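You operate a simulated robot arm through the tools that you are given. There is no shell and no other tool.

The job below is to be done with a simulated robot arm. You get a single attempt, and the scene is never put back.

## Task
Swap the white gear for the one on the gear card, shut the guard and inch the wheel.
Fine: the old gear goes in the orange tray; the switch stays off and locked.

It is judged by the outcome, as a careful person would: the job done as asked, and still so three seconds after it is handed in. It fails if anything else is knocked over, pushed out of place, dropped, spilled or broken.

## Robot
A 6-joint arm with a three-finger gripper, fixed in place. Base frame: the origin is at the foot of the arm, x ahead of it, y to its left, z up. Units: m, degrees, N and s.
Its first joint turns from -166.0 to 166.0 degrees. Payload 4.89 kg.
The TCP is the grasp point between the finger pads, 0.03 m short of the fingertips. In the tool frame z runs along the fingers and y along their closing line. Largest opening 0.164 m; the body of the gripper starts 0.125 m behind the TCP.
Orientation is that of the tool frame in the base frame, as [roll, pitch, yaw] about the fixed x, y, z axes, in that order (R = Rz(yaw) Ry(pitch) Rx(roll)). With the fingers straight down and closing along the base's y, the tool's x points along the base's -x, its y along +y and its z along -z.

## Interface
- The arm moves only by the tool move_arm. Its argument "commands" is a list of rows, each a list of 7 numbers: the shift along the tool's x, y, z in m, then the turn, a rotation vector about the tool's x, y, z in degrees, then the gripper command, from -1 (fully open) to 1 (shut), values between in proportion. In form: [[tx, ty, tz, rx, ry, rz, gripper], ...]. A call has 1 to 20 rows; each row is the pose to reach, as a shift and turn from the pose commanded when the call began, along the tool's axes at that moment. Each row takes 0.2 s and may step no farther than 0.05 m and 8.6 degrees from the row before; otherwise, or with a gripper value out of range, the whole call is refused. Where a pose cannot be reached the arm comes as near as it can. A force on the tool above 90 N (or 10 N above the force at the start of the call, whichever is more), or a blocked arm, ends the call early, and 0.2 s more pass. Each finger travels about 0.108 m/s and halts on what it meets, pressing with about 39 N; the grip force reading is that of the motor and also rises with nothing between the fingers. The clock runs only during rows and for 0.2 s after the last one: add rows that repeat a pose to give the fingers time. It gives the time, the measured TCP pose, the force on the tool (base axes), the opening and the grip force at its end, in the units of the frame above (readings bear some noise), with the torque about the TCP (base axes, N m) and any sound that the robot's microphone picked up.
- Cameras (640 x 400 px; columns grow to the right, rows downward): "scene" is fixed at [0.2197, 0.4994, 1.6011]; the picture's right is [-0.62, -0.78, 0.00], its down [-0.52, 0.41, -0.75] and it looks along [0.58, -0.46, -0.67] (base axes); focal length 293 px, centre (320, 200). "wrist" rides on the gripper at [0.076, -0.002, -0.152] in the tool frame; the picture's right is [0.02, 1.00, 0.00], its down [-0.88, 0.02, -0.47] and it looks along [-0.47, 0.01, 0.88] (tool axes); focal length 247 px, centre (320, 200). There is no depth. A picture from a camera that has moved, and an enlarged one, comes with that camera's place and axes in the base frame and with its lens.
- camera(camera): a new picture of that camera. The clock stands still meanwhile.
- move_column(by): slides the trunk up (or, below 0, down) by that many m; the arm rides with it, the base frame stays. It gives what a move gives, with no picture.
- inspect(camera, box): a new picture of the part [left, top, right, bottom] of that camera's present view, enlarged. The clock stands still meanwhile.
- finish_job(): hands the job in; it is judged then, once.

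Places have to be worked out from the pictures, the camera data and where the tool is seen. Open the gripper and draw the arm clear of the work before you hand the job in, unless the task says otherwise.

The tools are called after "Emit:" by a JSON object that holds its "api" and its "payload". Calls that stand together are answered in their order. move_arm: Moves the arm, as the interface text tells. Its arguments: {"type":"object","properties":{"commands":{"type":"array","items":{"type":"array","items":{"type":"number"}}}},"required":["commands"]} The other tools are called the same way: move_column (by) slides the trunk up or down; camera (camera) takes a picture; inspect (camera, box) takes an enlarged picture of a part of a camera's view; finish_job () hands the job in.

At the start:

```text
t: 0.0
tool_pos: [0.5454, 0.1441, 1.3586]
tcp_rot: [-180.0, 0.0, 180.0]
force: [-0.3, -0.6, 0.0]
torque: [0.01, 0.0, 0.03]
grip_width: 0.1641
gripper_force: 0.2
trunk travel left (down, up): [-0.175, 0.215]
```

scene: 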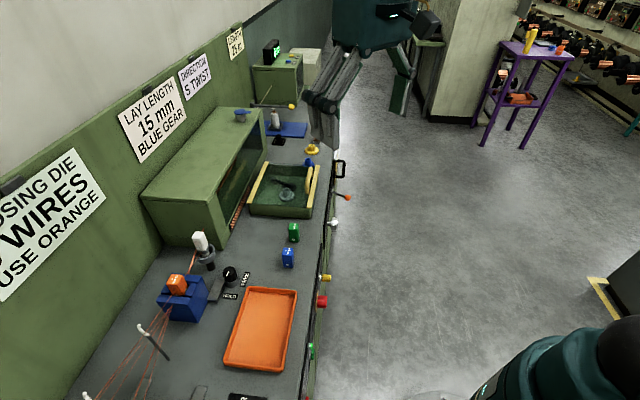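
wrist: 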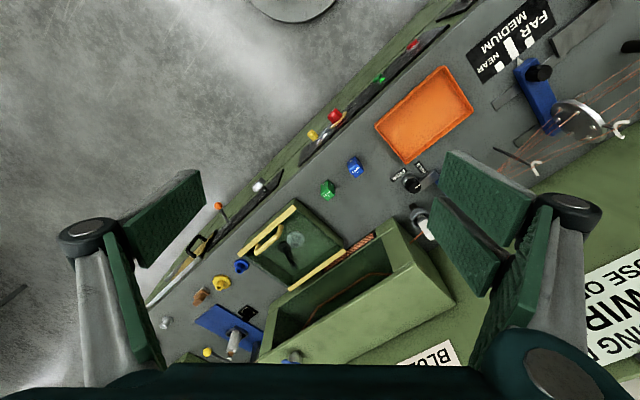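

The pictures show a green bench with a machine, an orange tray, gear-like pieces, cards on the wall and a guard. I enlarge several parts to understand what is what.

Emit:
{"api": "inspect", "payload": {"camera": "scene", "box": [220, 80, 360, 220]}}

Emit:
{"api": "inspect", "payload": {"camera": "scene", "box": [140, 200, 360, 380]}}

Emit:
{"api": "inspect", "payload": {"camera": "scene", "box": [0, 20, 260, 220]}}

Emit:
{"api": "inspect", "payload": {"camera": "wrist", "box": [140, 150, 360, 370]}}

Emit:
{"api": "inspect", "payload": {"camera": "wrist", "box": [300, 40, 640, 250]}}

```text
2.86 times, centred on (290, 150) of scene
camera zoom: at [0.2197, 0.4994, 1.6011], right [-0.62, -0.78, 0.0], down [-0.52, 0.41, -0.75], along [0.58, -0.46, -0.67], focal length 837 px, centre (406, 343)
```

zoom: 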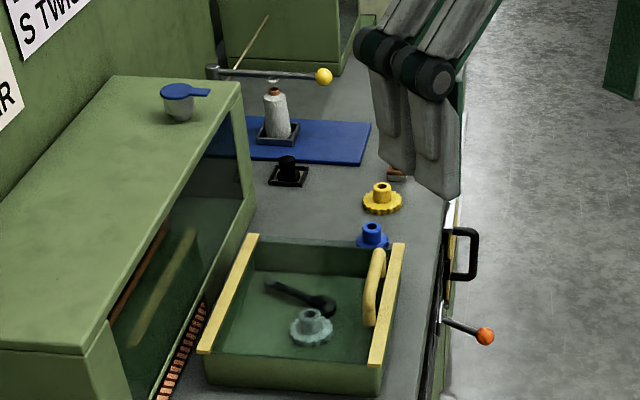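

```text
2.22 times, centred on (250, 290) of scene
camera zoom: at [0.2197, 0.4994, 1.6011], right [-0.62, -0.78, 0.0], down [-0.52, 0.41, -0.75], along [0.58, -0.46, -0.67], focal length 651 px, centre (476, 0)
```

zoom: 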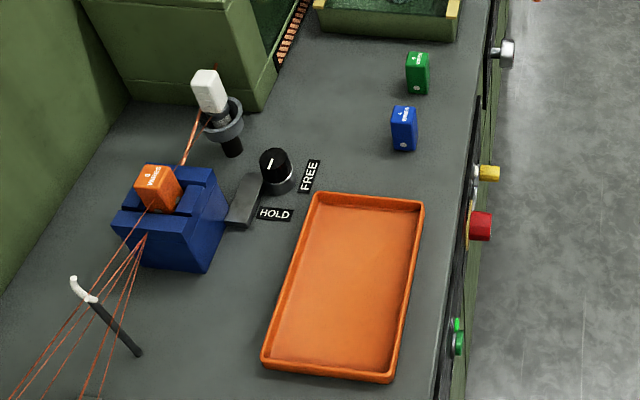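

```text
2.00 times, centred on (130, 120) of scene
camera zoom: at [0.2197, 0.4994, 1.6011], right [-0.62, -0.78, 0.0], down [-0.52, 0.41, -0.75], along [0.58, -0.46, -0.67], focal length 586 px, centre (700, 360)
```

zoom: 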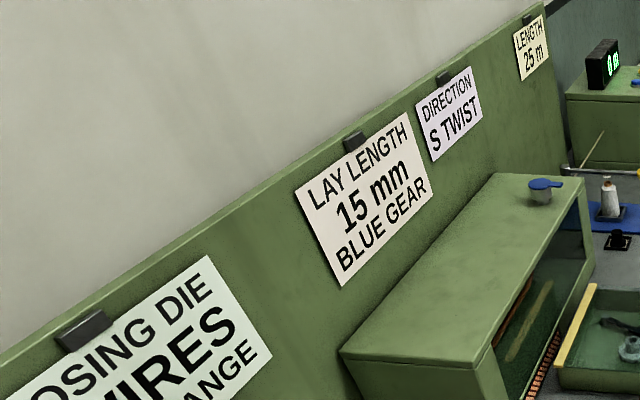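

```text
1.82 times, centred on (250, 260) of wrist
camera zoom: at [0.4691, 0.142, 1.5126], right [-0.02, 1.0, 0.0], down [0.88, 0.02, 0.47], along [0.47, 0.01, -0.88], focal length 449 px, centre (447, 91)
```

zoom: 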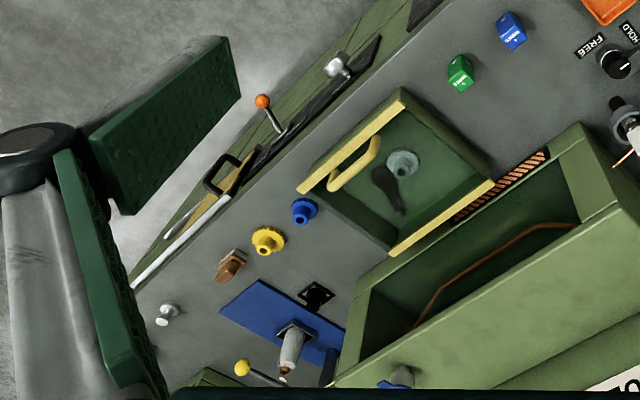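

```text
1.88 times, centred on (470, 145) of wrist
camera zoom: at [0.4691, 0.142, 1.5126], right [-0.02, 1.0, 0.0], down [0.88, 0.02, 0.47], along [0.47, 0.01, -0.88], focal length 465 px, centre (38, 304)
```

zoom: 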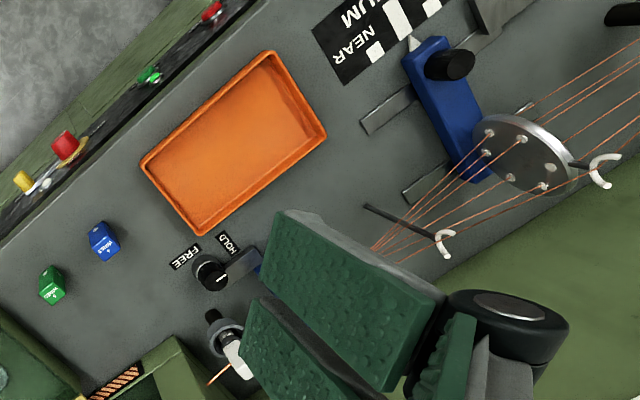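

The card says BLUE GEAR. The blue gear stands on the bench near (1.05, -0.1, 0.85), and the pale gear sits in the green box beside a yellow handle. I move the arm closer at a safe height to see better.

Emit:
{"api": "move_arm", "payload": {"commands": [[-0.04, -0.03, 0, 0, 0, 0, -1], [-0.08, -0.06, 0, 0, 0, 0, -1], [-0.12, -0.09, 0.0, 0, 0, 0, -1], [-0.16, -0.12, 0.02, 0, 0, 0, -1], [-0.2, -0.14, 0.04, 0, 0, 0, -1]]}}

Emit:
{"api": "camera", "payload": {"camera": "wrist"}}

Emit:
{"api": "camera", "payload": {"camera": "scene"}}

```text
refused: row 4 steps farther than a row can; nothing moved
```

```text
taken
camera wrist: at [0.4691, 0.142, 1.5126], right [-0.02, 1.0, 0.0], down [0.88, 0.02, 0.47], along [0.47, 0.01, -0.88], focal length 247 px, centre (320, 200)
```

wrist: 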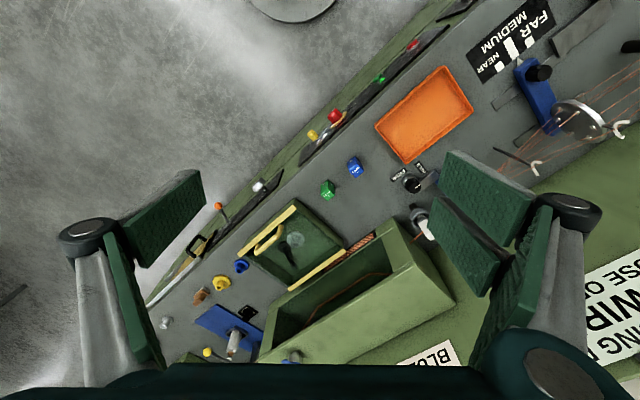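

```text
taken
```

scene: 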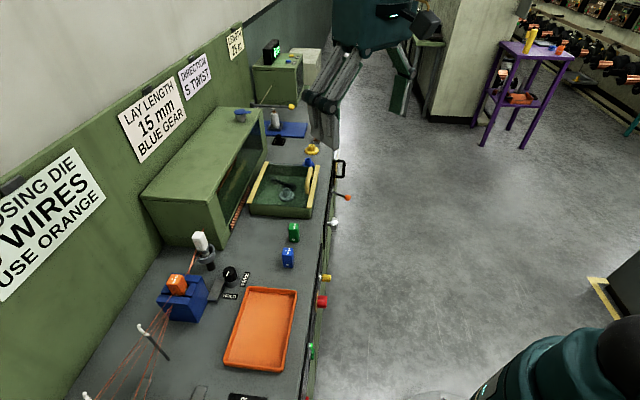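

The move was refused because one step was too long; nothing has moved. I repeat it with shorter steps.

Emit:
{"api": "move_arm", "payload": {"commands": [[-0.035, -0.03, 0, 0, 0, 0, -1], [-0.07, -0.06, 0.01, 0, 0, 0, -1], [-0.105, -0.09, 0.02, 0, 0, 0, -1], [-0.14, -0.12, 0.03, 0, 0, 0, -1], [-0.17, -0.15, 0.04, 0, 0, 0, -1]]}}

Emit:
{"api": "camera", "payload": {"camera": "wrist"}}

Emit:
{"api": "camera", "payload": {"camera": "scene"}}

```text
t: 1.2
tool_pos: [0.7134, -0.0064, 1.3193]
tcp_rot: [-180.0, 0.0, -179.9]
force: [-1.7, 1.1, 0.1]
torque: [-0.11, -0.27, -0.01]
grip_width: 0.1639
gripper_force: 0.0
trunk travel left (down, up): [-0.175, 0.215]
```

```text
taken
camera wrist: at [0.6374, -0.0084, 1.4726], right [-0.02, 1.0, 0.0], down [0.88, 0.02, 0.47], along [0.47, 0.01, -0.88], focal length 247 px, centre (320, 200)
```

wrist: 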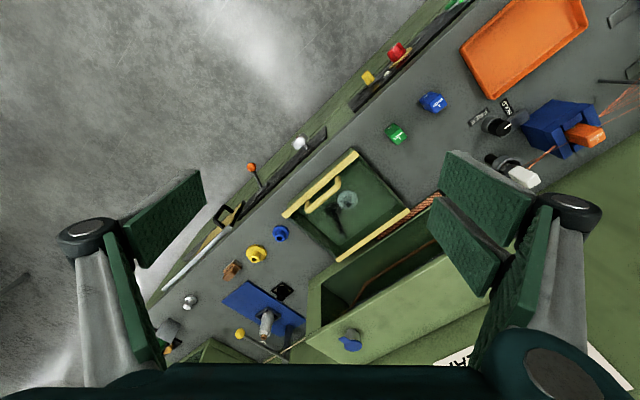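

```text
taken
```

scene: 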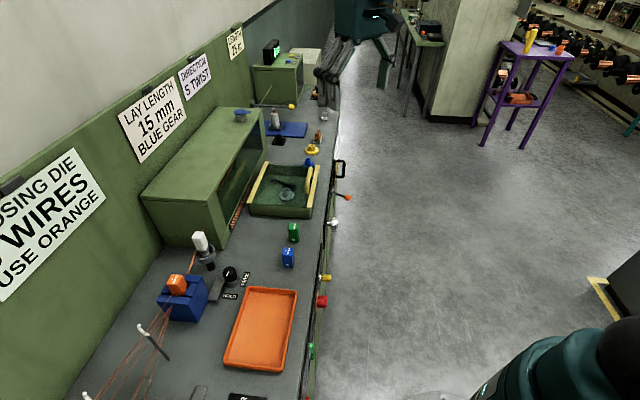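

The pale gear comes out at about (0.95, 0.075, 0.88) and the blue one at about (1.07, -0.115, 0.87). I enlarge the new views to identify the box, the guard and the controls.

Emit:
{"api": "inspect", "payload": {"camera": "wrist", "box": [270, 140, 420, 270]}}

Emit:
{"api": "inspect", "payload": {"camera": "wrist", "box": [130, 120, 330, 290]}}

Emit:
{"api": "inspect", "payload": {"camera": "scene", "box": [290, 130, 360, 240]}}

Emit:
{"api": "inspect", "payload": {"camera": "scene", "box": [240, 150, 330, 220]}}

Emit:
{"api": "inspect", "payload": {"camera": "scene", "box": [230, 20, 330, 130]}}

Emit:
{"api": "inspect", "payload": {"camera": "wrist", "box": [130, 270, 380, 400]}}

```text
3.08 times, centred on (345, 205) of wrist
camera zoom: at [0.6374, -0.0084, 1.4726], right [-0.02, 1.0, 0.0], down [0.88, 0.02, 0.47], along [0.47, 0.01, -0.88], focal length 760 px, centre (243, 185)
```

zoom: 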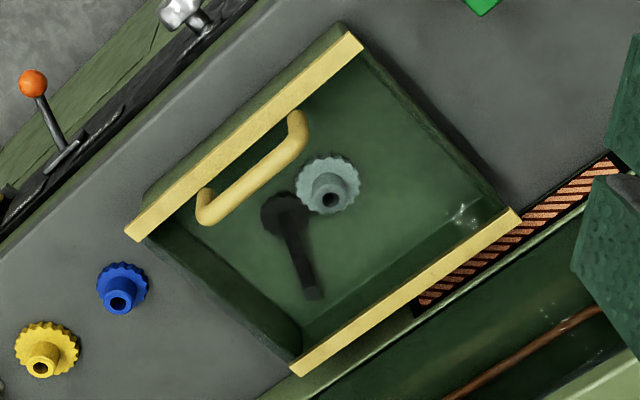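

```text
2.35 times, centred on (230, 205) of wrist
camera zoom: at [0.6374, -0.0084, 1.4726], right [-0.02, 1.0, 0.0], down [0.88, 0.02, 0.47], along [0.47, 0.01, -0.88], focal length 581 px, centre (532, 188)
```

zoom: 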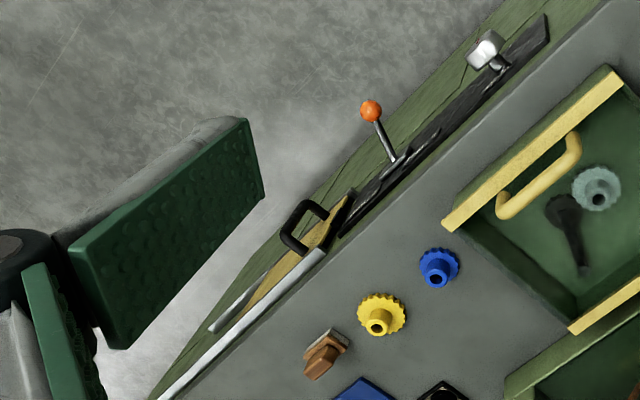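

```text
3.64 times, centred on (325, 185) of scene
camera zoom: at [0.2197, 0.4994, 1.6011], right [-0.62, -0.78, 0.0], down [-0.52, 0.41, -0.75], along [0.58, -0.46, -0.67], focal length 1065 px, centre (302, 254)
```

zoom: 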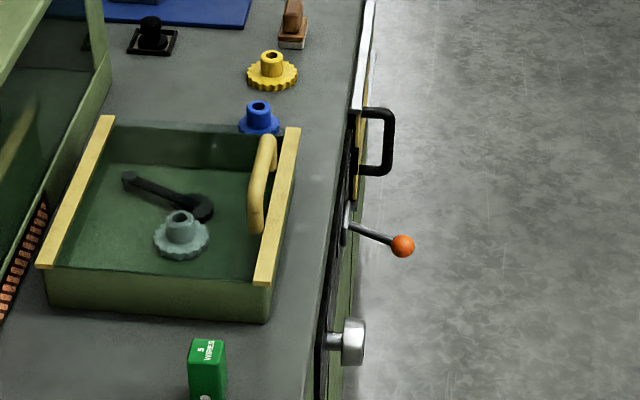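

```text
5.71 times, centred on (285, 185) of scene
camera zoom: at [0.2197, 0.4994, 1.6011], right [-0.62, -0.78, 0.0], down [-0.52, 0.41, -0.75], along [0.58, -0.46, -0.67], focal length 1674 px, centre (520, 286)
```

zoom: 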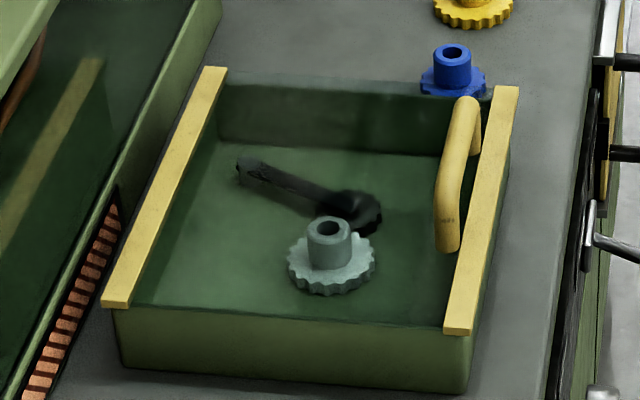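

```text
3.64 times, centred on (280, 75) of scene
camera zoom: at [0.2197, 0.4994, 1.6011], right [-0.62, -0.78, 0.0], down [-0.52, 0.41, -0.75], along [0.58, -0.46, -0.67], focal length 1065 px, centre (466, 654)
```

zoom: 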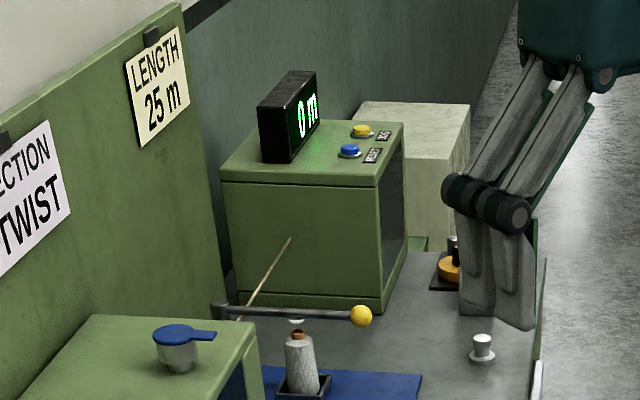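

```text
2.56 times, centred on (255, 335) of wrist
camera zoom: at [0.6374, -0.0084, 1.4726], right [-0.02, 1.0, 0.0], down [0.88, 0.02, 0.47], along [0.47, 0.01, -0.88], focal length 632 px, centre (486, -146)
```

zoom: 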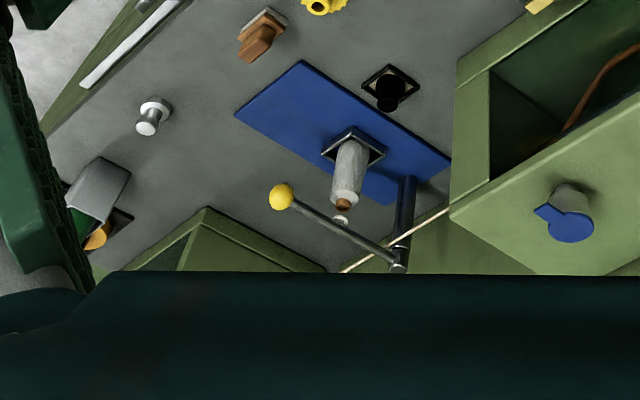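

The gear box appears to be covered by a tinted clear lid with yellow edges and a handle. I look closely at the front panel and the right end for the wheel, switch and padlock.

Emit:
{"api": "inspect", "payload": {"camera": "scene", "box": [315, 150, 355, 190]}}

Emit:
{"api": "inspect", "payload": {"camera": "scene", "box": [315, 180, 355, 240]}}

Emit:
{"api": "inspect", "payload": {"camera": "scene", "box": [300, 260, 340, 370]}}

Emit:
{"api": "inspect", "payload": {"camera": "wrist", "box": [200, 130, 320, 240]}}

Emit:
{"api": "inspect", "payload": {"camera": "wrist", "box": [340, 30, 430, 110]}}

Emit:
{"api": "inspect", "payload": {"camera": "scene", "box": [300, 75, 345, 130]}}

```text
10.00 times, centred on (335, 170) of scene
camera zoom: at [0.2197, 0.4994, 1.6011], right [-0.62, -0.78, 0.0], down [-0.52, 0.41, -0.75], along [0.58, -0.46, -0.67], focal length 2930 px, centre (170, 500)
```

zoom: 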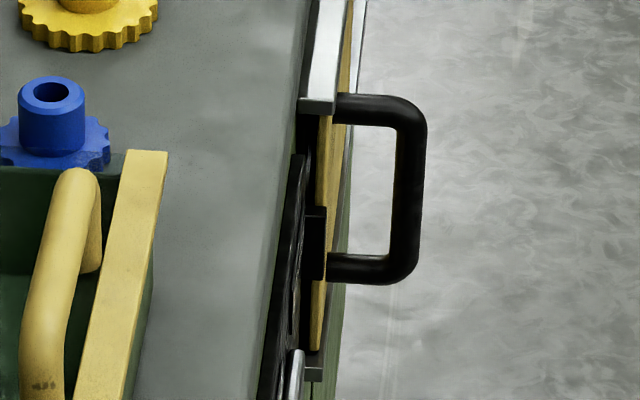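

```text
6.67 times, centred on (335, 210) of scene
camera zoom: at [0.2197, 0.4994, 1.6011], right [-0.62, -0.78, 0.0], down [-0.52, 0.41, -0.75], along [0.58, -0.46, -0.67], focal length 1953 px, centre (220, 133)
```

zoom: 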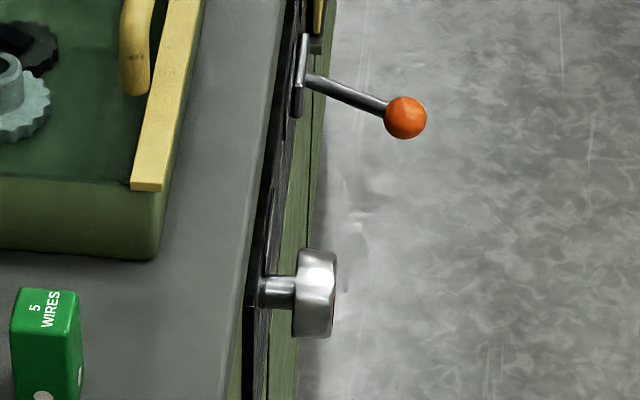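

```text
3.64 times, centred on (320, 315) of scene
camera zoom: at [0.2197, 0.4994, 1.6011], right [-0.62, -0.78, 0.0], down [-0.52, 0.41, -0.75], along [0.58, -0.46, -0.67], focal length 1065 px, centre (320, -218)
```

zoom: 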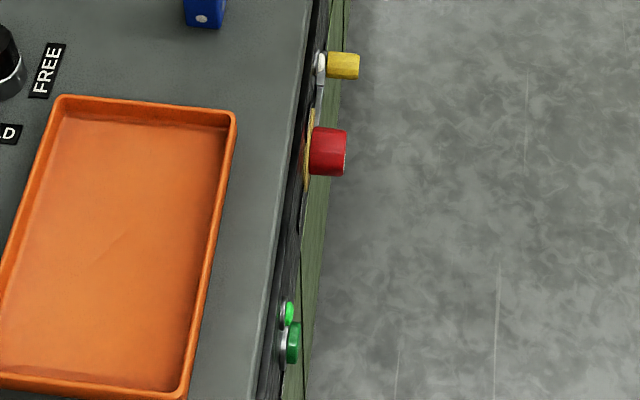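

```text
3.64 times, centred on (260, 185) of wrist
camera zoom: at [0.6374, -0.0084, 1.4726], right [-0.02, 1.0, 0.0], down [0.88, 0.02, 0.47], along [0.47, 0.01, -0.88], focal length 898 px, centre (538, 254)
```

zoom: 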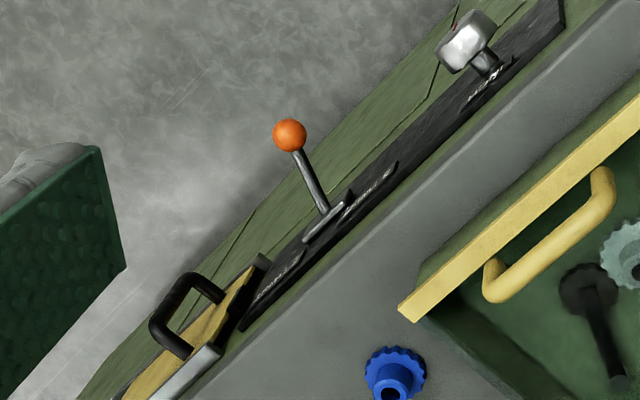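

```text
5.00 times, centred on (385, 70) of wrist
camera zoom: at [0.6374, -0.0084, 1.4726], right [-0.02, 1.0, 0.0], down [0.88, 0.02, 0.47], along [0.47, 0.01, -0.88], focal length 1235 px, centre (-5, 850)
```

zoom: 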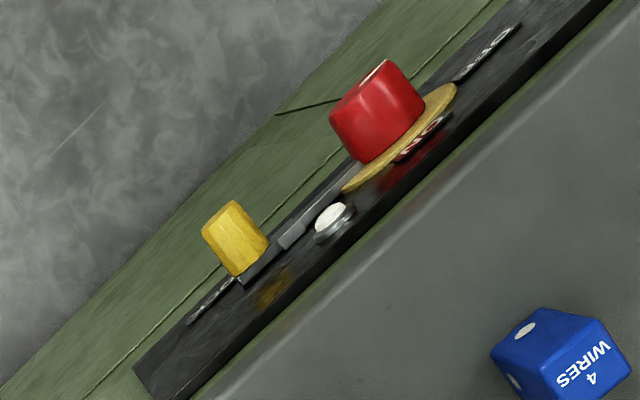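

```text
7.27 times, centred on (322, 102) of scene
camera zoom: at [0.2197, 0.4994, 1.6011], right [-0.62, -0.78, 0.0], down [-0.52, 0.41, -0.75], along [0.58, -0.46, -0.67], focal length 2130 px, centre (302, 909)
```

zoom: 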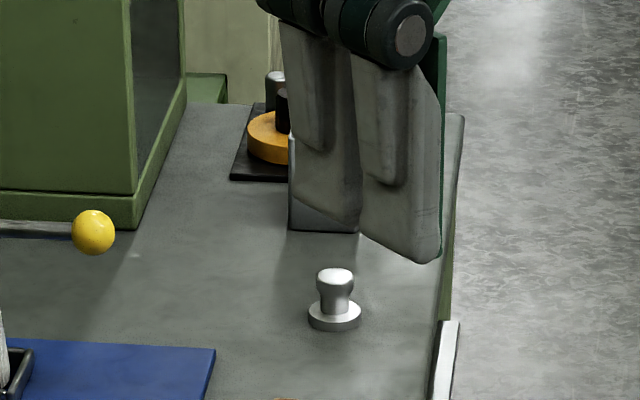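

Labels on the front panel are not readable from here. I turn the tool to face the bench front squarely and back off, so that the next move can tilt the wrist camera towards the panel.

Emit:
{"api": "move_arm", "payload": {"commands": [[0.0225, 0.0013, 0.02, 0, 0, -7.4, -1], [0.045, 0.0026, 0.04, 0, 0, -14.8, -1], [0.0675, 0.004, 0.06, 0, 0, -22.2, -1], [0.09, 0.0053, 0.08, 0, 0, -29.6, -1], [0.1125, 0.0066, 0.1, 0, 0, -37, -1], [0.135, 0.008, 0.119, 0, 0, -44, -1]]}}

Emit:
{"api": "camera", "payload": {"camera": "wrist"}}

```text
t: 2.6
tool_pos: [0.5813, 0.0012, 1.2002]
tcp_rot: [180.0, 0.0, -135.7]
force: [0.8, -0.5, -0.8]
torque: [0.01, 0.14, 0.0]
grip_width: 0.1642
gripper_force: 0.0
trunk travel left (down, up): [-0.175, 0.215]
```

```text
taken
camera wrist: at [0.5273, -0.0524, 1.3535], right [-0.71, 0.7, 0.0], down [0.62, 0.63, 0.47], along [0.33, 0.34, -0.88], focal length 247 px, centre (320, 200)
```

wrist: 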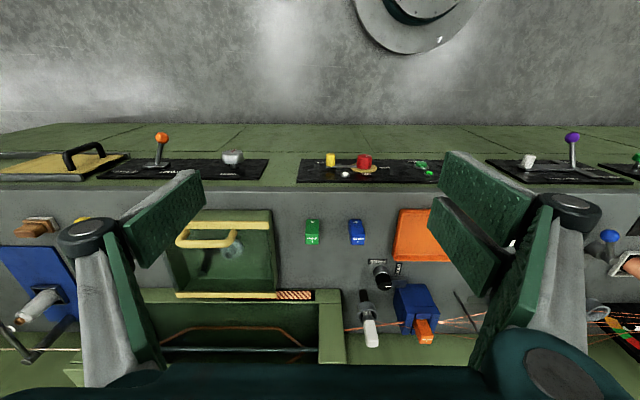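

The camera is now square to the bench edge. I tilt the tool about 45° forwards and lower it to z≈1.0, so the camera looks at the front panel from in front.

Emit:
{"api": "move_arm", "payload": {"commands": [[0, 0, 0.035, 0, -7.5, 0, -1], [0, 0, 0.07, 0, -15, 0, -1], [0, 0, 0.105, 0, -22.5, 0, -1], [0, 0, 0.14, 0, -30, 0, -1], [0, 0, 0.175, 0, -37.5, 0, -1], [0, 0, 0.2, 0, -45, 0, -1]]}}

Emit:
{"api": "camera", "payload": {"camera": "wrist"}}

Emit:
{"api": "inspect", "payload": {"camera": "wrist", "box": [0, 120, 320, 320]}}

Emit:
{"api": "inspect", "payload": {"camera": "wrist", "box": [280, 120, 600, 320]}}

```text
t: 4.0
tool_pos: [0.5798, 0.0031, 1.0014]
tcp_rot: [-180.0, 45.1, -136.0]
force: [-1.2, 1.5, 0.0]
torque: [-0.14, -0.11, -0.16]
grip_width: 0.1639
gripper_force: 0.0
trunk travel left (down, up): [-0.175, 0.215]
```

```text
taken
camera wrist: at [0.4643, -0.1115, 1.0546], right [-0.71, 0.71, -0.02], down [0.19, 0.21, 0.96], along [0.68, 0.67, -0.29], focal length 247 px, centre (320, 200)
```

wrist: 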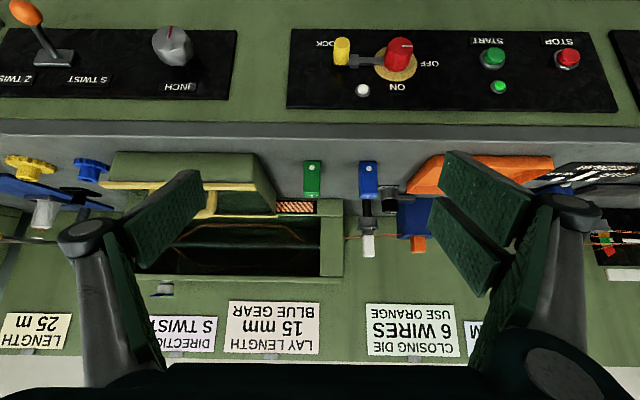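

```text
2.00 times, centred on (160, 220) of wrist
camera zoom: at [0.4643, -0.1115, 1.0546], right [-0.71, 0.71, -0.02], down [0.19, 0.21, 0.96], along [0.68, 0.67, -0.29], focal length 494 px, centre (640, 160)
```

zoom: 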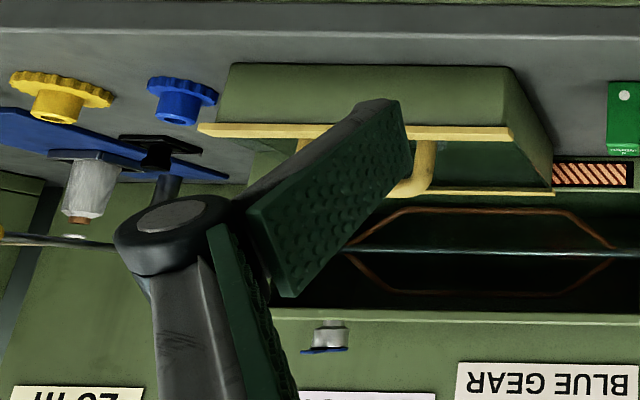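

```text
2.00 times, centred on (440, 220) of wrist
camera zoom: at [0.4643, -0.1115, 1.0546], right [-0.71, 0.71, -0.02], down [0.19, 0.21, 0.96], along [0.68, 0.67, -0.29], focal length 494 px, centre (80, 160)
```

zoom: 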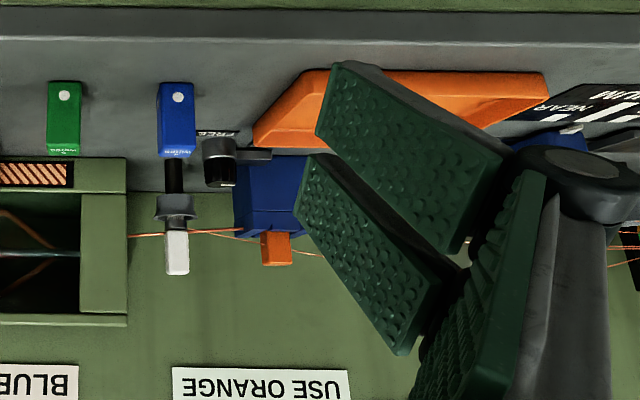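

The panel reads clearly now: the silver knob is labelled INCH, the red rotary switch is OFF with a yellow LOCK tab, and the orange-ball lever is for twist direction. I enlarge these parts.

Emit:
{"api": "inspect", "payload": {"camera": "wrist", "box": [120, 10, 240, 110]}}

Emit:
{"api": "inspect", "payload": {"camera": "wrist", "box": [300, 10, 480, 110]}}

Emit:
{"api": "inspect", "payload": {"camera": "wrist", "box": [0, 140, 280, 230]}}

```text
4.00 times, centred on (180, 60) of wrist
camera zoom: at [0.4643, -0.1115, 1.0546], right [-0.71, 0.71, -0.02], down [0.19, 0.21, 0.96], along [0.68, 0.67, -0.29], focal length 988 px, centre (880, 760)
```

zoom: 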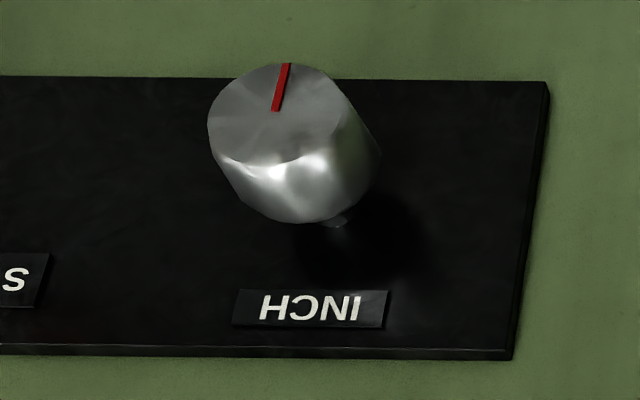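

```text
3.56 times, centred on (390, 60) of wrist
camera zoom: at [0.4643, -0.1115, 1.0546], right [-0.71, 0.71, -0.02], down [0.19, 0.21, 0.96], along [0.68, 0.67, -0.29], focal length 878 px, centre (71, 698)
```

zoom: 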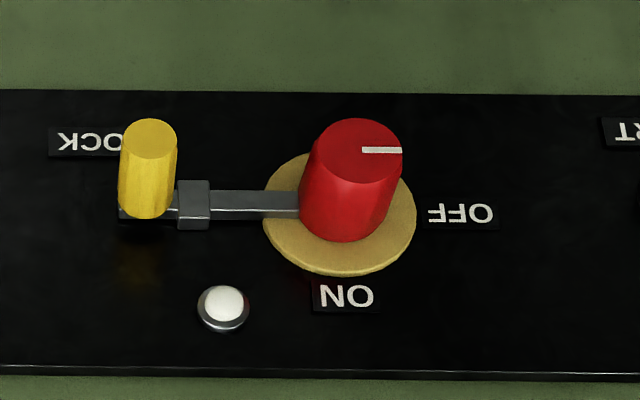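

```text
2.29 times, centred on (140, 185) of wrist
camera zoom: at [0.4643, -0.1115, 1.0546], right [-0.71, 0.71, -0.02], down [0.19, 0.21, 0.96], along [0.68, 0.67, -0.29], focal length 564 px, centre (731, 234)
```

zoom: 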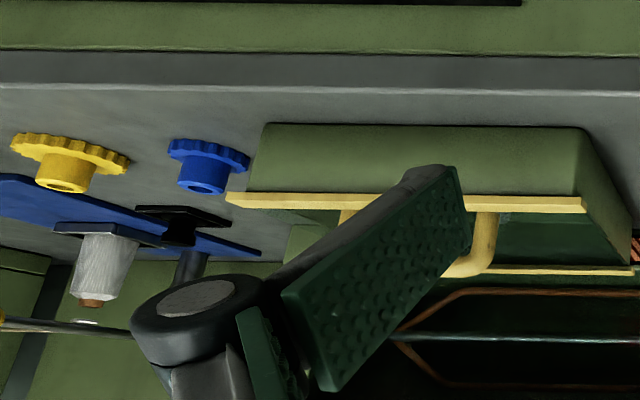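

The main switch is OFF with its lock tab in place, and I will leave it alone. Next I go back up, tool down, above and in front of the gear box, to see how the clear lid is hinged and where the gear seats.

Emit:
{"api": "move_arm", "payload": {"commands": [[-0.034, -0.0317, -0.0132, 0, 7.5, 0, -1], [-0.068, -0.0633, -0.0263, 0, 15, 0, -1], [-0.102, -0.095, -0.0395, 0, 22.5, 0, -1], [-0.136, -0.1267, -0.0527, 0, 30, 0, -1], [-0.17, -0.158, -0.066, 0, 37.5, 0, -1], [-0.2036, -0.19, -0.079, 0, 45, 0, -1]]}}

Emit:
{"api": "camera", "payload": {"camera": "wrist"}}

Emit:
{"api": "inspect", "payload": {"camera": "wrist", "box": [200, 120, 440, 300]}}

```text
t: 5.4
tool_pos: [0.7747, -0.076, 1.2024]
tcp_rot: [-179.8, -0.1, -136.0]
force: [-1.4, -0.8, 1.7]
torque: [0.02, -0.3, 0.0]
grip_width: 0.164
gripper_force: 0.0
trunk travel left (down, up): [-0.175, 0.215]
```

```text
taken
camera wrist: at [0.7208, -0.1291, 1.3554], right [-0.71, 0.7, 0.0], down [0.62, 0.63, 0.47], along [0.33, 0.33, -0.88], focal length 247 px, centre (320, 200)
```

wrist: 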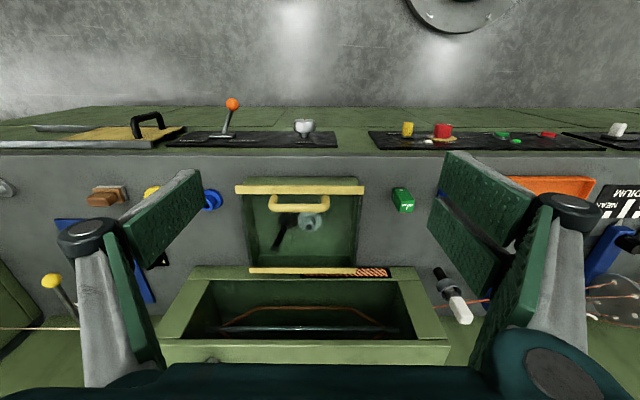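

```text
2.22 times, centred on (320, 210) of wrist
camera zoom: at [0.7208, -0.1291, 1.3554], right [-0.71, 0.7, 0.0], down [0.62, 0.63, 0.47], along [0.33, 0.33, -0.88], focal length 549 px, centre (320, 178)
```

zoom: 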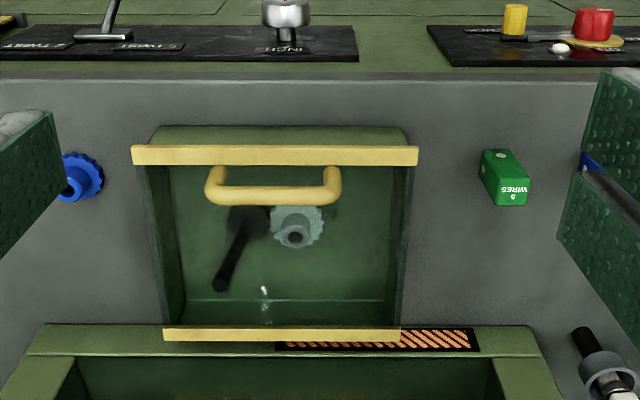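

The lid is a flat pane about 0.25 × 0.23 m at z≈0.91, with a handle near its front edge. I enlarge its edges to see whether it is hinged at the back or slides.

Emit:
{"api": "inspect", "payload": {"camera": "scene", "box": [240, 155, 280, 180]}}

Emit:
{"api": "inspect", "payload": {"camera": "scene", "box": [238, 190, 278, 225]}}

Emit:
{"api": "inspect", "payload": {"camera": "scene", "box": [285, 160, 325, 220]}}

Emit:
{"api": "inspect", "payload": {"camera": "wrist", "box": [230, 250, 420, 300]}}

Emit:
{"api": "inspect", "payload": {"camera": "wrist", "box": [270, 180, 350, 260]}}

```text
16.00 times, centred on (260, 168) of scene
camera zoom: at [0.2197, 0.4994, 1.6011], right [-0.62, -0.78, 0.0], down [-0.52, 0.41, -0.75], along [0.58, -0.46, -0.67], focal length 4687 px, centre (1280, 720)
```

zoom: 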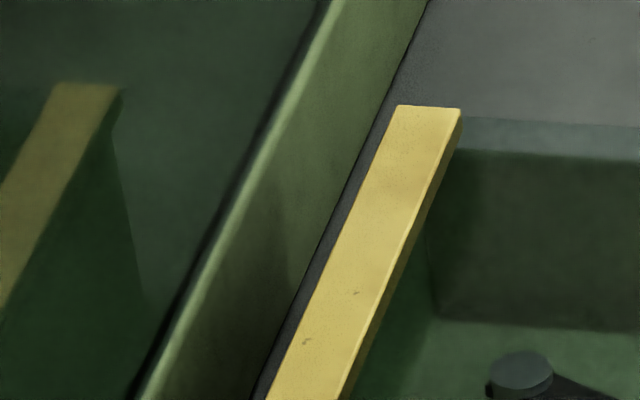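

```text
11.43 times, centred on (258, 208) of scene
camera zoom: at [0.2197, 0.4994, 1.6011], right [-0.62, -0.78, 0.0], down [-0.52, 0.41, -0.75], along [0.58, -0.46, -0.67], focal length 3348 px, centre (1029, 114)
```

zoom: 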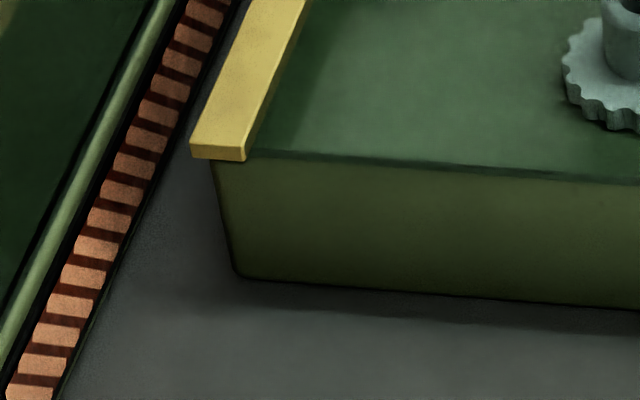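

```text
6.67 times, centred on (305, 190) of scene
camera zoom: at [0.2197, 0.4994, 1.6011], right [-0.62, -0.78, 0.0], down [-0.52, 0.41, -0.75], along [0.58, -0.46, -0.67], focal length 1953 px, centre (420, 267)
```

zoom: 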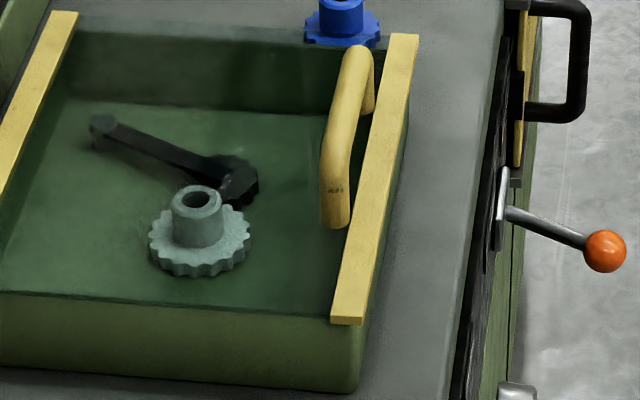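

```text
3.37 times, centred on (325, 275) of wrist
camera zoom: at [0.7208, -0.1291, 1.3554], right [-0.71, 0.7, 0.0], down [0.62, 0.63, 0.47], along [0.33, 0.33, -0.88], focal length 832 px, centre (303, -53)
```

zoom: 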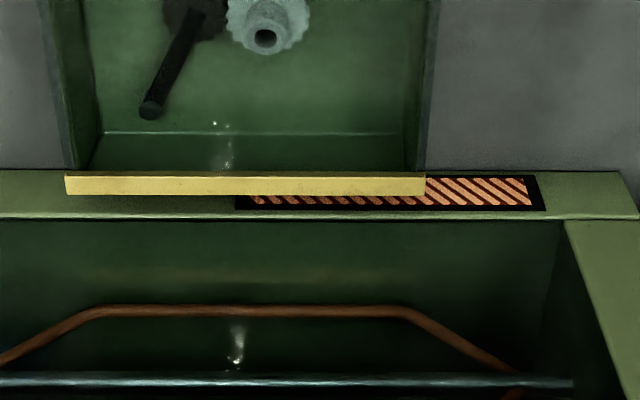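

```text
5.00 times, centred on (310, 220) of wrist
camera zoom: at [0.7208, -0.1291, 1.3554], right [-0.71, 0.7, 0.0], down [0.62, 0.63, 0.47], along [0.33, 0.33, -0.88], focal length 1235 px, centre (370, 100)
```

zoom: 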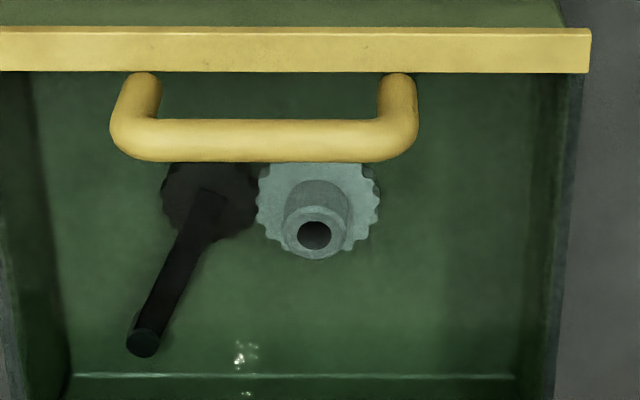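

The lid shows no visible hinge, but its handle (bar about 0.115 m long, parallel to the bench edge) sits near the front edge at roughly n≈0.65 m from base line, t≈0.64 along the bench, z≈0.94, i.e. (0.913, 0.008). I rotate the gripper to close across the bar and stop above it at z≈1.10.

Emit:
{"api": "move_arm", "payload": {"commands": [[-0.0144, -0.0033, 0.0091, 0, 0, 8.1, -1], [-0.0288, -0.0066, 0.0182, 0, 0, 16.2, -1], [-0.0432, -0.0099, 0.0273, 0, 0, 24.3, -1], [-0.0577, -0.0132, 0.0364, 0, 0, 32.4, -0.5], [-0.0721, -0.0165, 0.0455, 0, 0, 40.5, -0.2], [-0.0865, -0.0198, 0.0546, 0, 0, 48.5, 0], [-0.101, -0.0231, 0.0637, 0, 0, 56.6, 0.1], [-0.1154, -0.0264, 0.0728, 0, 0, 64.7, 0.2], [-0.1298, -0.0297, 0.0819, 0, 0, 72.8, 0.27], [-0.1442, -0.033, 0.091, 0, 0, 80.9, 0.27], [-0.1586, -0.0363, 0.1, 0, 0, 89, 0.27]]}}

Emit:
{"api": "camera", "payload": {"camera": "wrist"}}

Emit:
{"api": "camera", "payload": {"camera": "scene"}}

```text
t: 7.8
tool_pos: [0.9154, 0.0103, 1.0997]
tcp_rot: [-179.9, 0.1, 134.9]
force: [-0.2, 0.0, 0.7]
torque: [0.04, -0.07, 0.01]
grip_width: 0.06
gripper_force: 0.1
trunk travel left (down, up): [-0.175, 0.215]
```

```text
taken
camera wrist: at [0.8598, 0.0639, 1.2533], right [0.69, 0.72, 0.0], down [0.64, -0.61, 0.47], along [0.34, -0.33, -0.88], focal length 247 px, centre (320, 200)
```

wrist: 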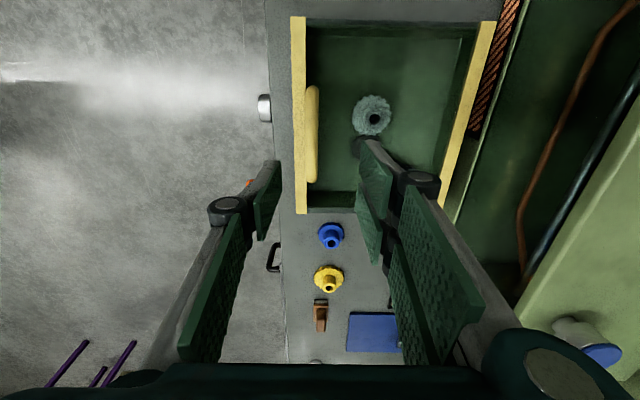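

```text
taken
```

scene: 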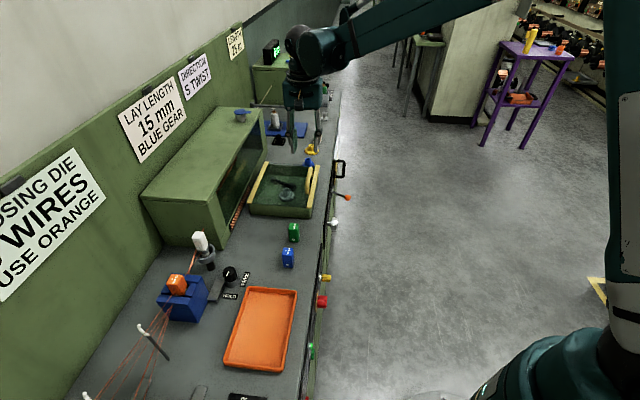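

The view confirms the bar at n≈0.647, t≈0.642. I shift 7 mm towards the front and descend so the bar lies between the finger pads.

Emit:
{"api": "move_arm", "payload": {"commands": [[0, -0.007, 0.035, 0, 0, 0, 0.27], [0, -0.007, 0.07, 0, 0, 0, 0.27], [0, -0.007, 0.105, 0, 0, 0, 0.27], [0, -0.007, 0.13, 0, 0, 0, 0.27], [0, -0.007, 0.14, 0, 0, 0, 0.27]]}}

Emit:
{"api": "camera", "payload": {"camera": "wrist"}}

Emit:
{"api": "inspect", "payload": {"camera": "scene", "box": [250, 120, 350, 220]}}

```text
t: 9.0
tool_pos: [0.9116, 0.0044, 0.9601]
tcp_rot: [-179.9, 0.0, 135.0]
force: [0.3, 0.2, 0.0]
torque: [0.0, 0.02, -0.02]
grip_width: 0.06
gripper_force: 0.0
trunk travel left (down, up): [-0.175, 0.215]
```

```text
taken
camera wrist: at [0.8561, 0.0581, 1.1131], right [0.69, 0.72, 0.0], down [0.64, -0.61, 0.47], along [0.34, -0.33, -0.88], focal length 247 px, centre (320, 200)
```

wrist: 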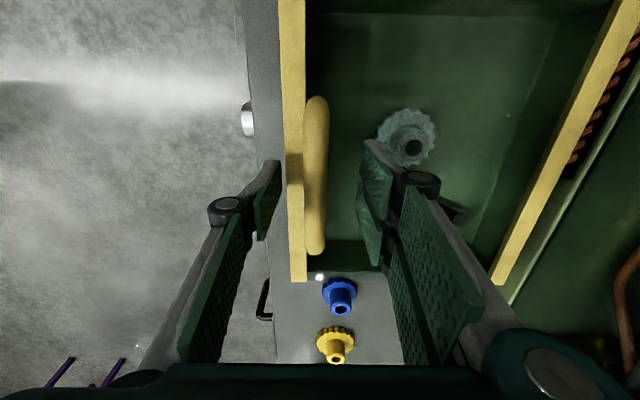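

```text
4.00 times, centred on (300, 170) of scene
camera zoom: at [0.2197, 0.4994, 1.6011], right [-0.62, -0.78, 0.0], down [-0.52, 0.41, -0.75], along [0.58, -0.46, -0.67], focal length 1172 px, centre (400, 320)
```

zoom: 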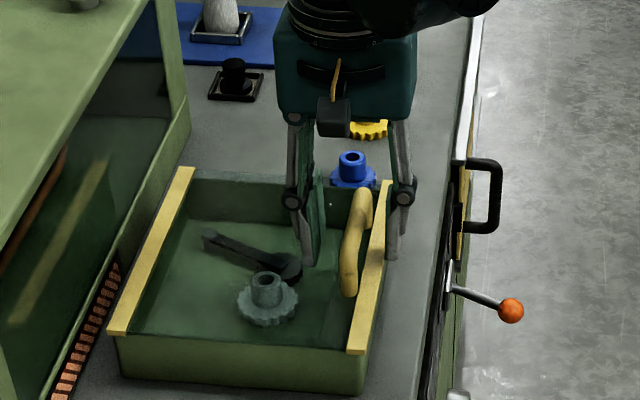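

The pads straddle the bar with clearance on both sides. I close the gripper on it.

Emit:
{"api": "move_arm", "payload": {"commands": [[0, 0, 0, 0, 0, 0, 0.6], [0, 0, 0, 0, 0, 0, 0.9], [0, 0, 0, 0, 0, 0, 1], [0, 0, 0, 0, 0, 0, 1]]}}

Emit:
{"api": "camera", "payload": {"camera": "wrist"}}

```text
t: 10.0
tool_pos: [0.9091, 0.0037, 0.9616]
tcp_rot: [-180.0, 0.0, 135.0]
force: [-31.1, -24.6, 5.9]
torque: [0.39, 0.53, 0.05]
grip_width: 0.0141
gripper_force: 45.4
trunk travel left (down, up): [-0.175, 0.215]
```

```text
taken
camera wrist: at [0.8544, 0.0564, 1.1147], right [0.69, 0.72, 0.0], down [0.64, -0.61, 0.47], along [0.34, -0.33, -0.88], focal length 247 px, centre (320, 200)
```

wrist: 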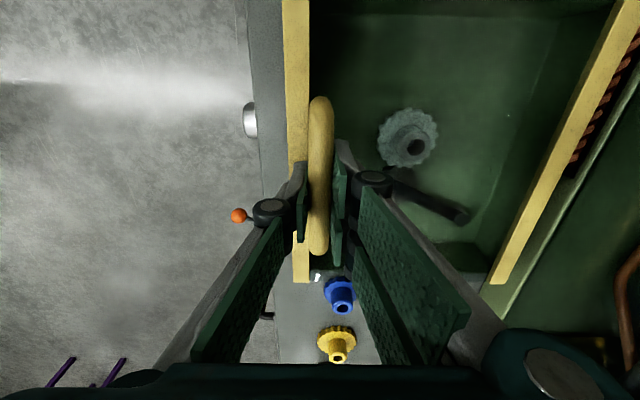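

The bar is held (14 mm) and pushes the tool about 40 N to the front, so the bar sits slightly nearer the front than I aimed. I ease the tool 3 mm that way and then lift 5 mm to feel how the lid moves.

Emit:
{"api": "move_arm", "payload": {"commands": [[0, -0.0015, 0, 0, 0, 0, 1], [0, -0.003, 0, 0, 0, 0, 1], [0, -0.003, -0.002, 0, 0, 0, 1], [0, -0.003, -0.005, 0, 0, 0, 1]]}}

Emit:
{"api": "inspect", "payload": {"camera": "scene", "box": [250, 120, 350, 220]}}

```text
t: 11.0
tool_pos: [0.91, 0.0045, 0.965]
tcp_rot: [179.9, 0.0, 135.1]
force: [10.4, -6.6, -3.6]
torque: [-0.44, -0.38, -0.12]
grip_width: 0.014
gripper_force: 44.9
trunk travel left (down, up): [-0.175, 0.215]
```

```text
4.00 times, centred on (300, 170) of scene
camera zoom: at [0.2197, 0.4994, 1.6011], right [-0.62, -0.78, 0.0], down [-0.52, 0.41, -0.75], along [0.58, -0.46, -0.67], focal length 1172 px, centre (400, 320)
```

zoom: 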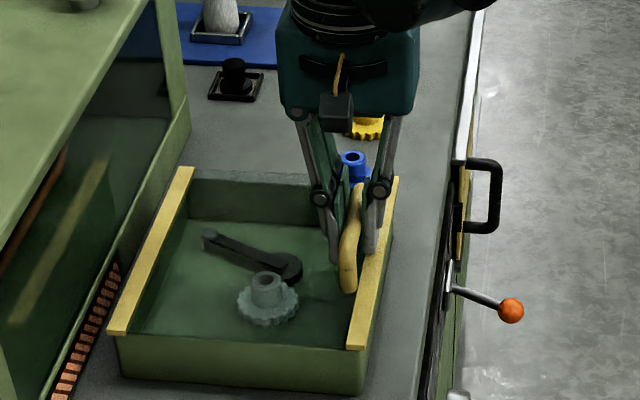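

It lifted with almost no force and only the front edge rose, so the guard is hinged at its back edge (n≈0.85, z≈0.905). I follow the arc up to about 40° while keeping the tool vertical, letting the round bar turn in the grip.

Emit:
{"api": "move_arm", "payload": {"commands": [[0, 0.004, 0.0, 0, 0, 0, 1], [0, 0.004, -0.013, 0, 0, 0, 1], [0, 0.0097, -0.03, 0, 0, 0, 1], [0, 0.017, -0.047, 0, 0, 0, 1], [0, 0.0254, -0.0628, 0, 0, 0, 1], [0, 0.0355, -0.078, 0, 0, 0, 1], [0, 0.0465, -0.0924, 0, 0, 0, 1], [0, 0.059, -0.106, 0, 0, 0, 1], [0, 0.0724, -0.1179, 0, 0, 0, 1]]}}

Emit:
{"api": "camera", "payload": {"camera": "scene"}}

Emit:
{"api": "camera", "payload": {"camera": "wrist"}}

```text
t: 13.0
tool_pos: [0.9613, 0.0547, 1.082]
tcp_rot: [-179.9, -0.1, 135.0]
force: [14.0, 16.2, -32.3]
torque: [-0.12, -0.1, -1.12]
grip_width: 0.0143
gripper_force: 45.3
trunk travel left (down, up): [-0.175, 0.215]
```

```text
taken
```

scene: 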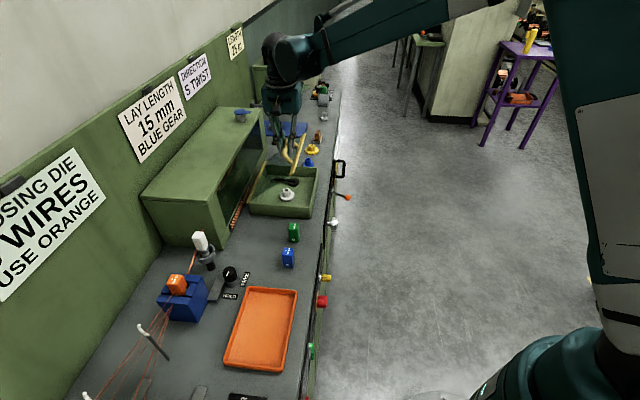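

```text
taken
camera wrist: at [0.9059, 0.1085, 1.2349], right [0.69, 0.72, 0.0], down [0.64, -0.61, 0.47], along [0.34, -0.33, -0.88], focal length 247 px, centre (320, 200)
```

wrist: 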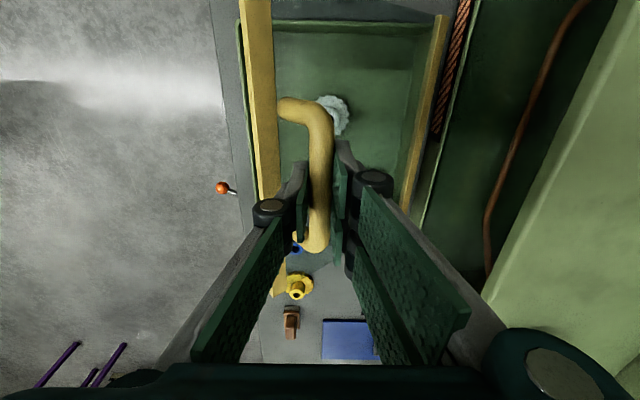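

The guard swings up; the reading shows about 38 N pulling towards the hinge, so my radius is a few millimetres too large. I correct inwards by 3 mm and continue to about 60°.

Emit:
{"api": "move_arm", "payload": {"commands": [[0, 0.002, 0.0023, 0, 0, 0, 1], [0, 0.0162, -0.0134, 0, 0, 0, 1], [0, 0.0314, -0.023, 0, 0, 0, 1], [0, 0.0473, -0.0311, 0, 0, 0, 1], [0, 0.064, -0.0378, 0, 0, 0, 1]]}}

Emit:
{"api": "inspect", "payload": {"camera": "scene", "box": [230, 80, 350, 230]}}

Emit:
{"api": "camera", "payload": {"camera": "wrist"}}

```text
t: 14.2
tool_pos: [1.0057, 0.1008, 1.1206]
tcp_rot: [-179.9, -0.1, 135.0]
force: [1.0, 7.7, -27.6]
torque: [-0.29, -0.27, -1.21]
grip_width: 0.0148
gripper_force: 44.7
trunk travel left (down, up): [-0.175, 0.215]
```

```text
2.67 times, centred on (290, 155) of scene
camera zoom: at [0.2197, 0.4994, 1.6011], right [-0.62, -0.78, 0.0], down [-0.52, 0.41, -0.75], along [0.58, -0.46, -0.67], focal length 781 px, centre (400, 320)
```

zoom: 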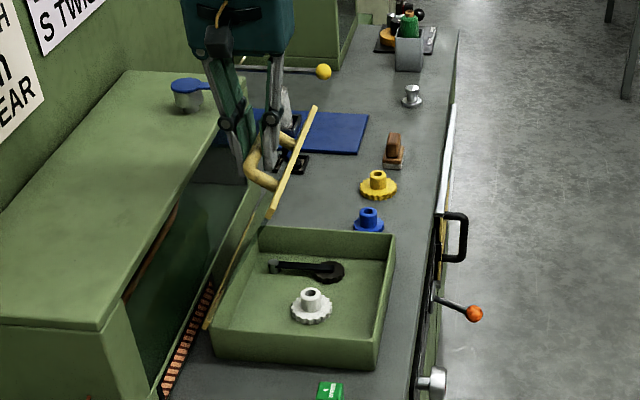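

```text
taken
camera wrist: at [0.9511, 0.1535, 1.273], right [0.69, 0.72, 0.0], down [0.64, -0.61, 0.47], along [0.34, -0.33, -0.88], focal length 247 px, centre (320, 200)
```

wrist: 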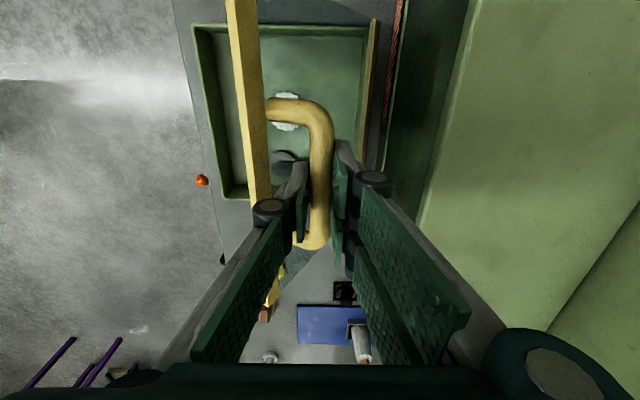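

The pane is at about 60° and the white gear is now visible in the open. I continue the arc towards 80°, with the fingertips staying above the housing's top (about 1.03 m).

Emit:
{"api": "move_arm", "payload": {"commands": [[0, 0.0005, 0.002, 0, 0, 0, 1], [0, 0.0176, -0.0034, 0, 0, 0, 1], [0, 0.0355, -0.0071, 0, 0, 0, 1], [0, 0.0534, -0.0094, 0, 0, 0, 1], [0, 0.0714, -0.01, 0, 0, 0, 1]]}}

Emit:
{"api": "inspect", "payload": {"camera": "scene", "box": [230, 80, 350, 230]}}

Emit:
{"api": "camera", "payload": {"camera": "wrist"}}

```text
t: 15.4
tool_pos: [1.0549, 0.1511, 1.1309]
tcp_rot: [179.9, 0.0, 135.0]
force: [2.7, -3.1, 0.6]
torque: [-0.52, -0.51, -1.41]
grip_width: 0.0149
gripper_force: 45.2
trunk travel left (down, up): [-0.175, 0.215]
```

```text
2.67 times, centred on (290, 155) of scene
camera zoom: at [0.2197, 0.4994, 1.6011], right [-0.62, -0.78, 0.0], down [-0.52, 0.41, -0.75], along [0.58, -0.46, -0.67], focal length 781 px, centre (400, 320)
```

zoom: 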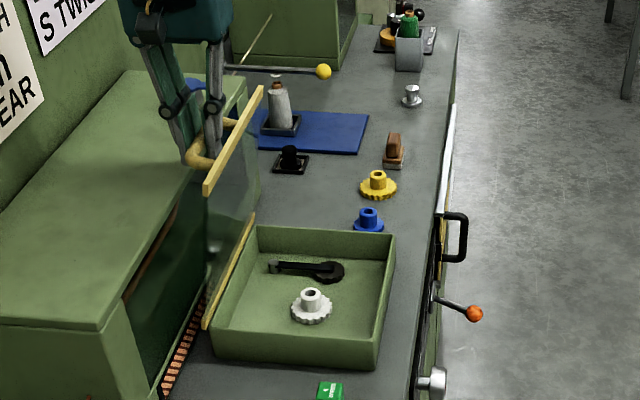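

```text
taken
camera wrist: at [1.0001, 0.2028, 1.2837], right [0.69, 0.72, 0.0], down [0.64, -0.61, 0.47], along [0.34, -0.33, -0.88], focal length 247 px, centre (320, 200)
```

wrist: 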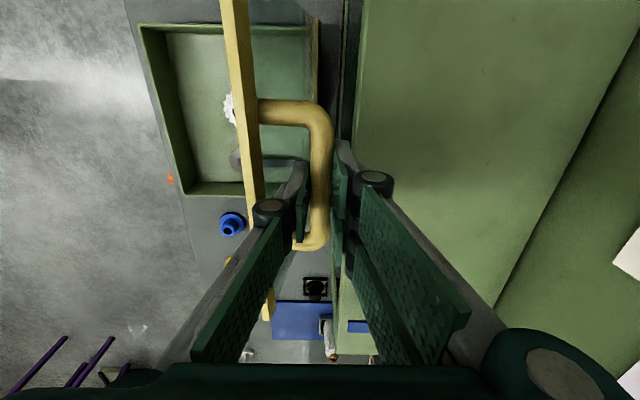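

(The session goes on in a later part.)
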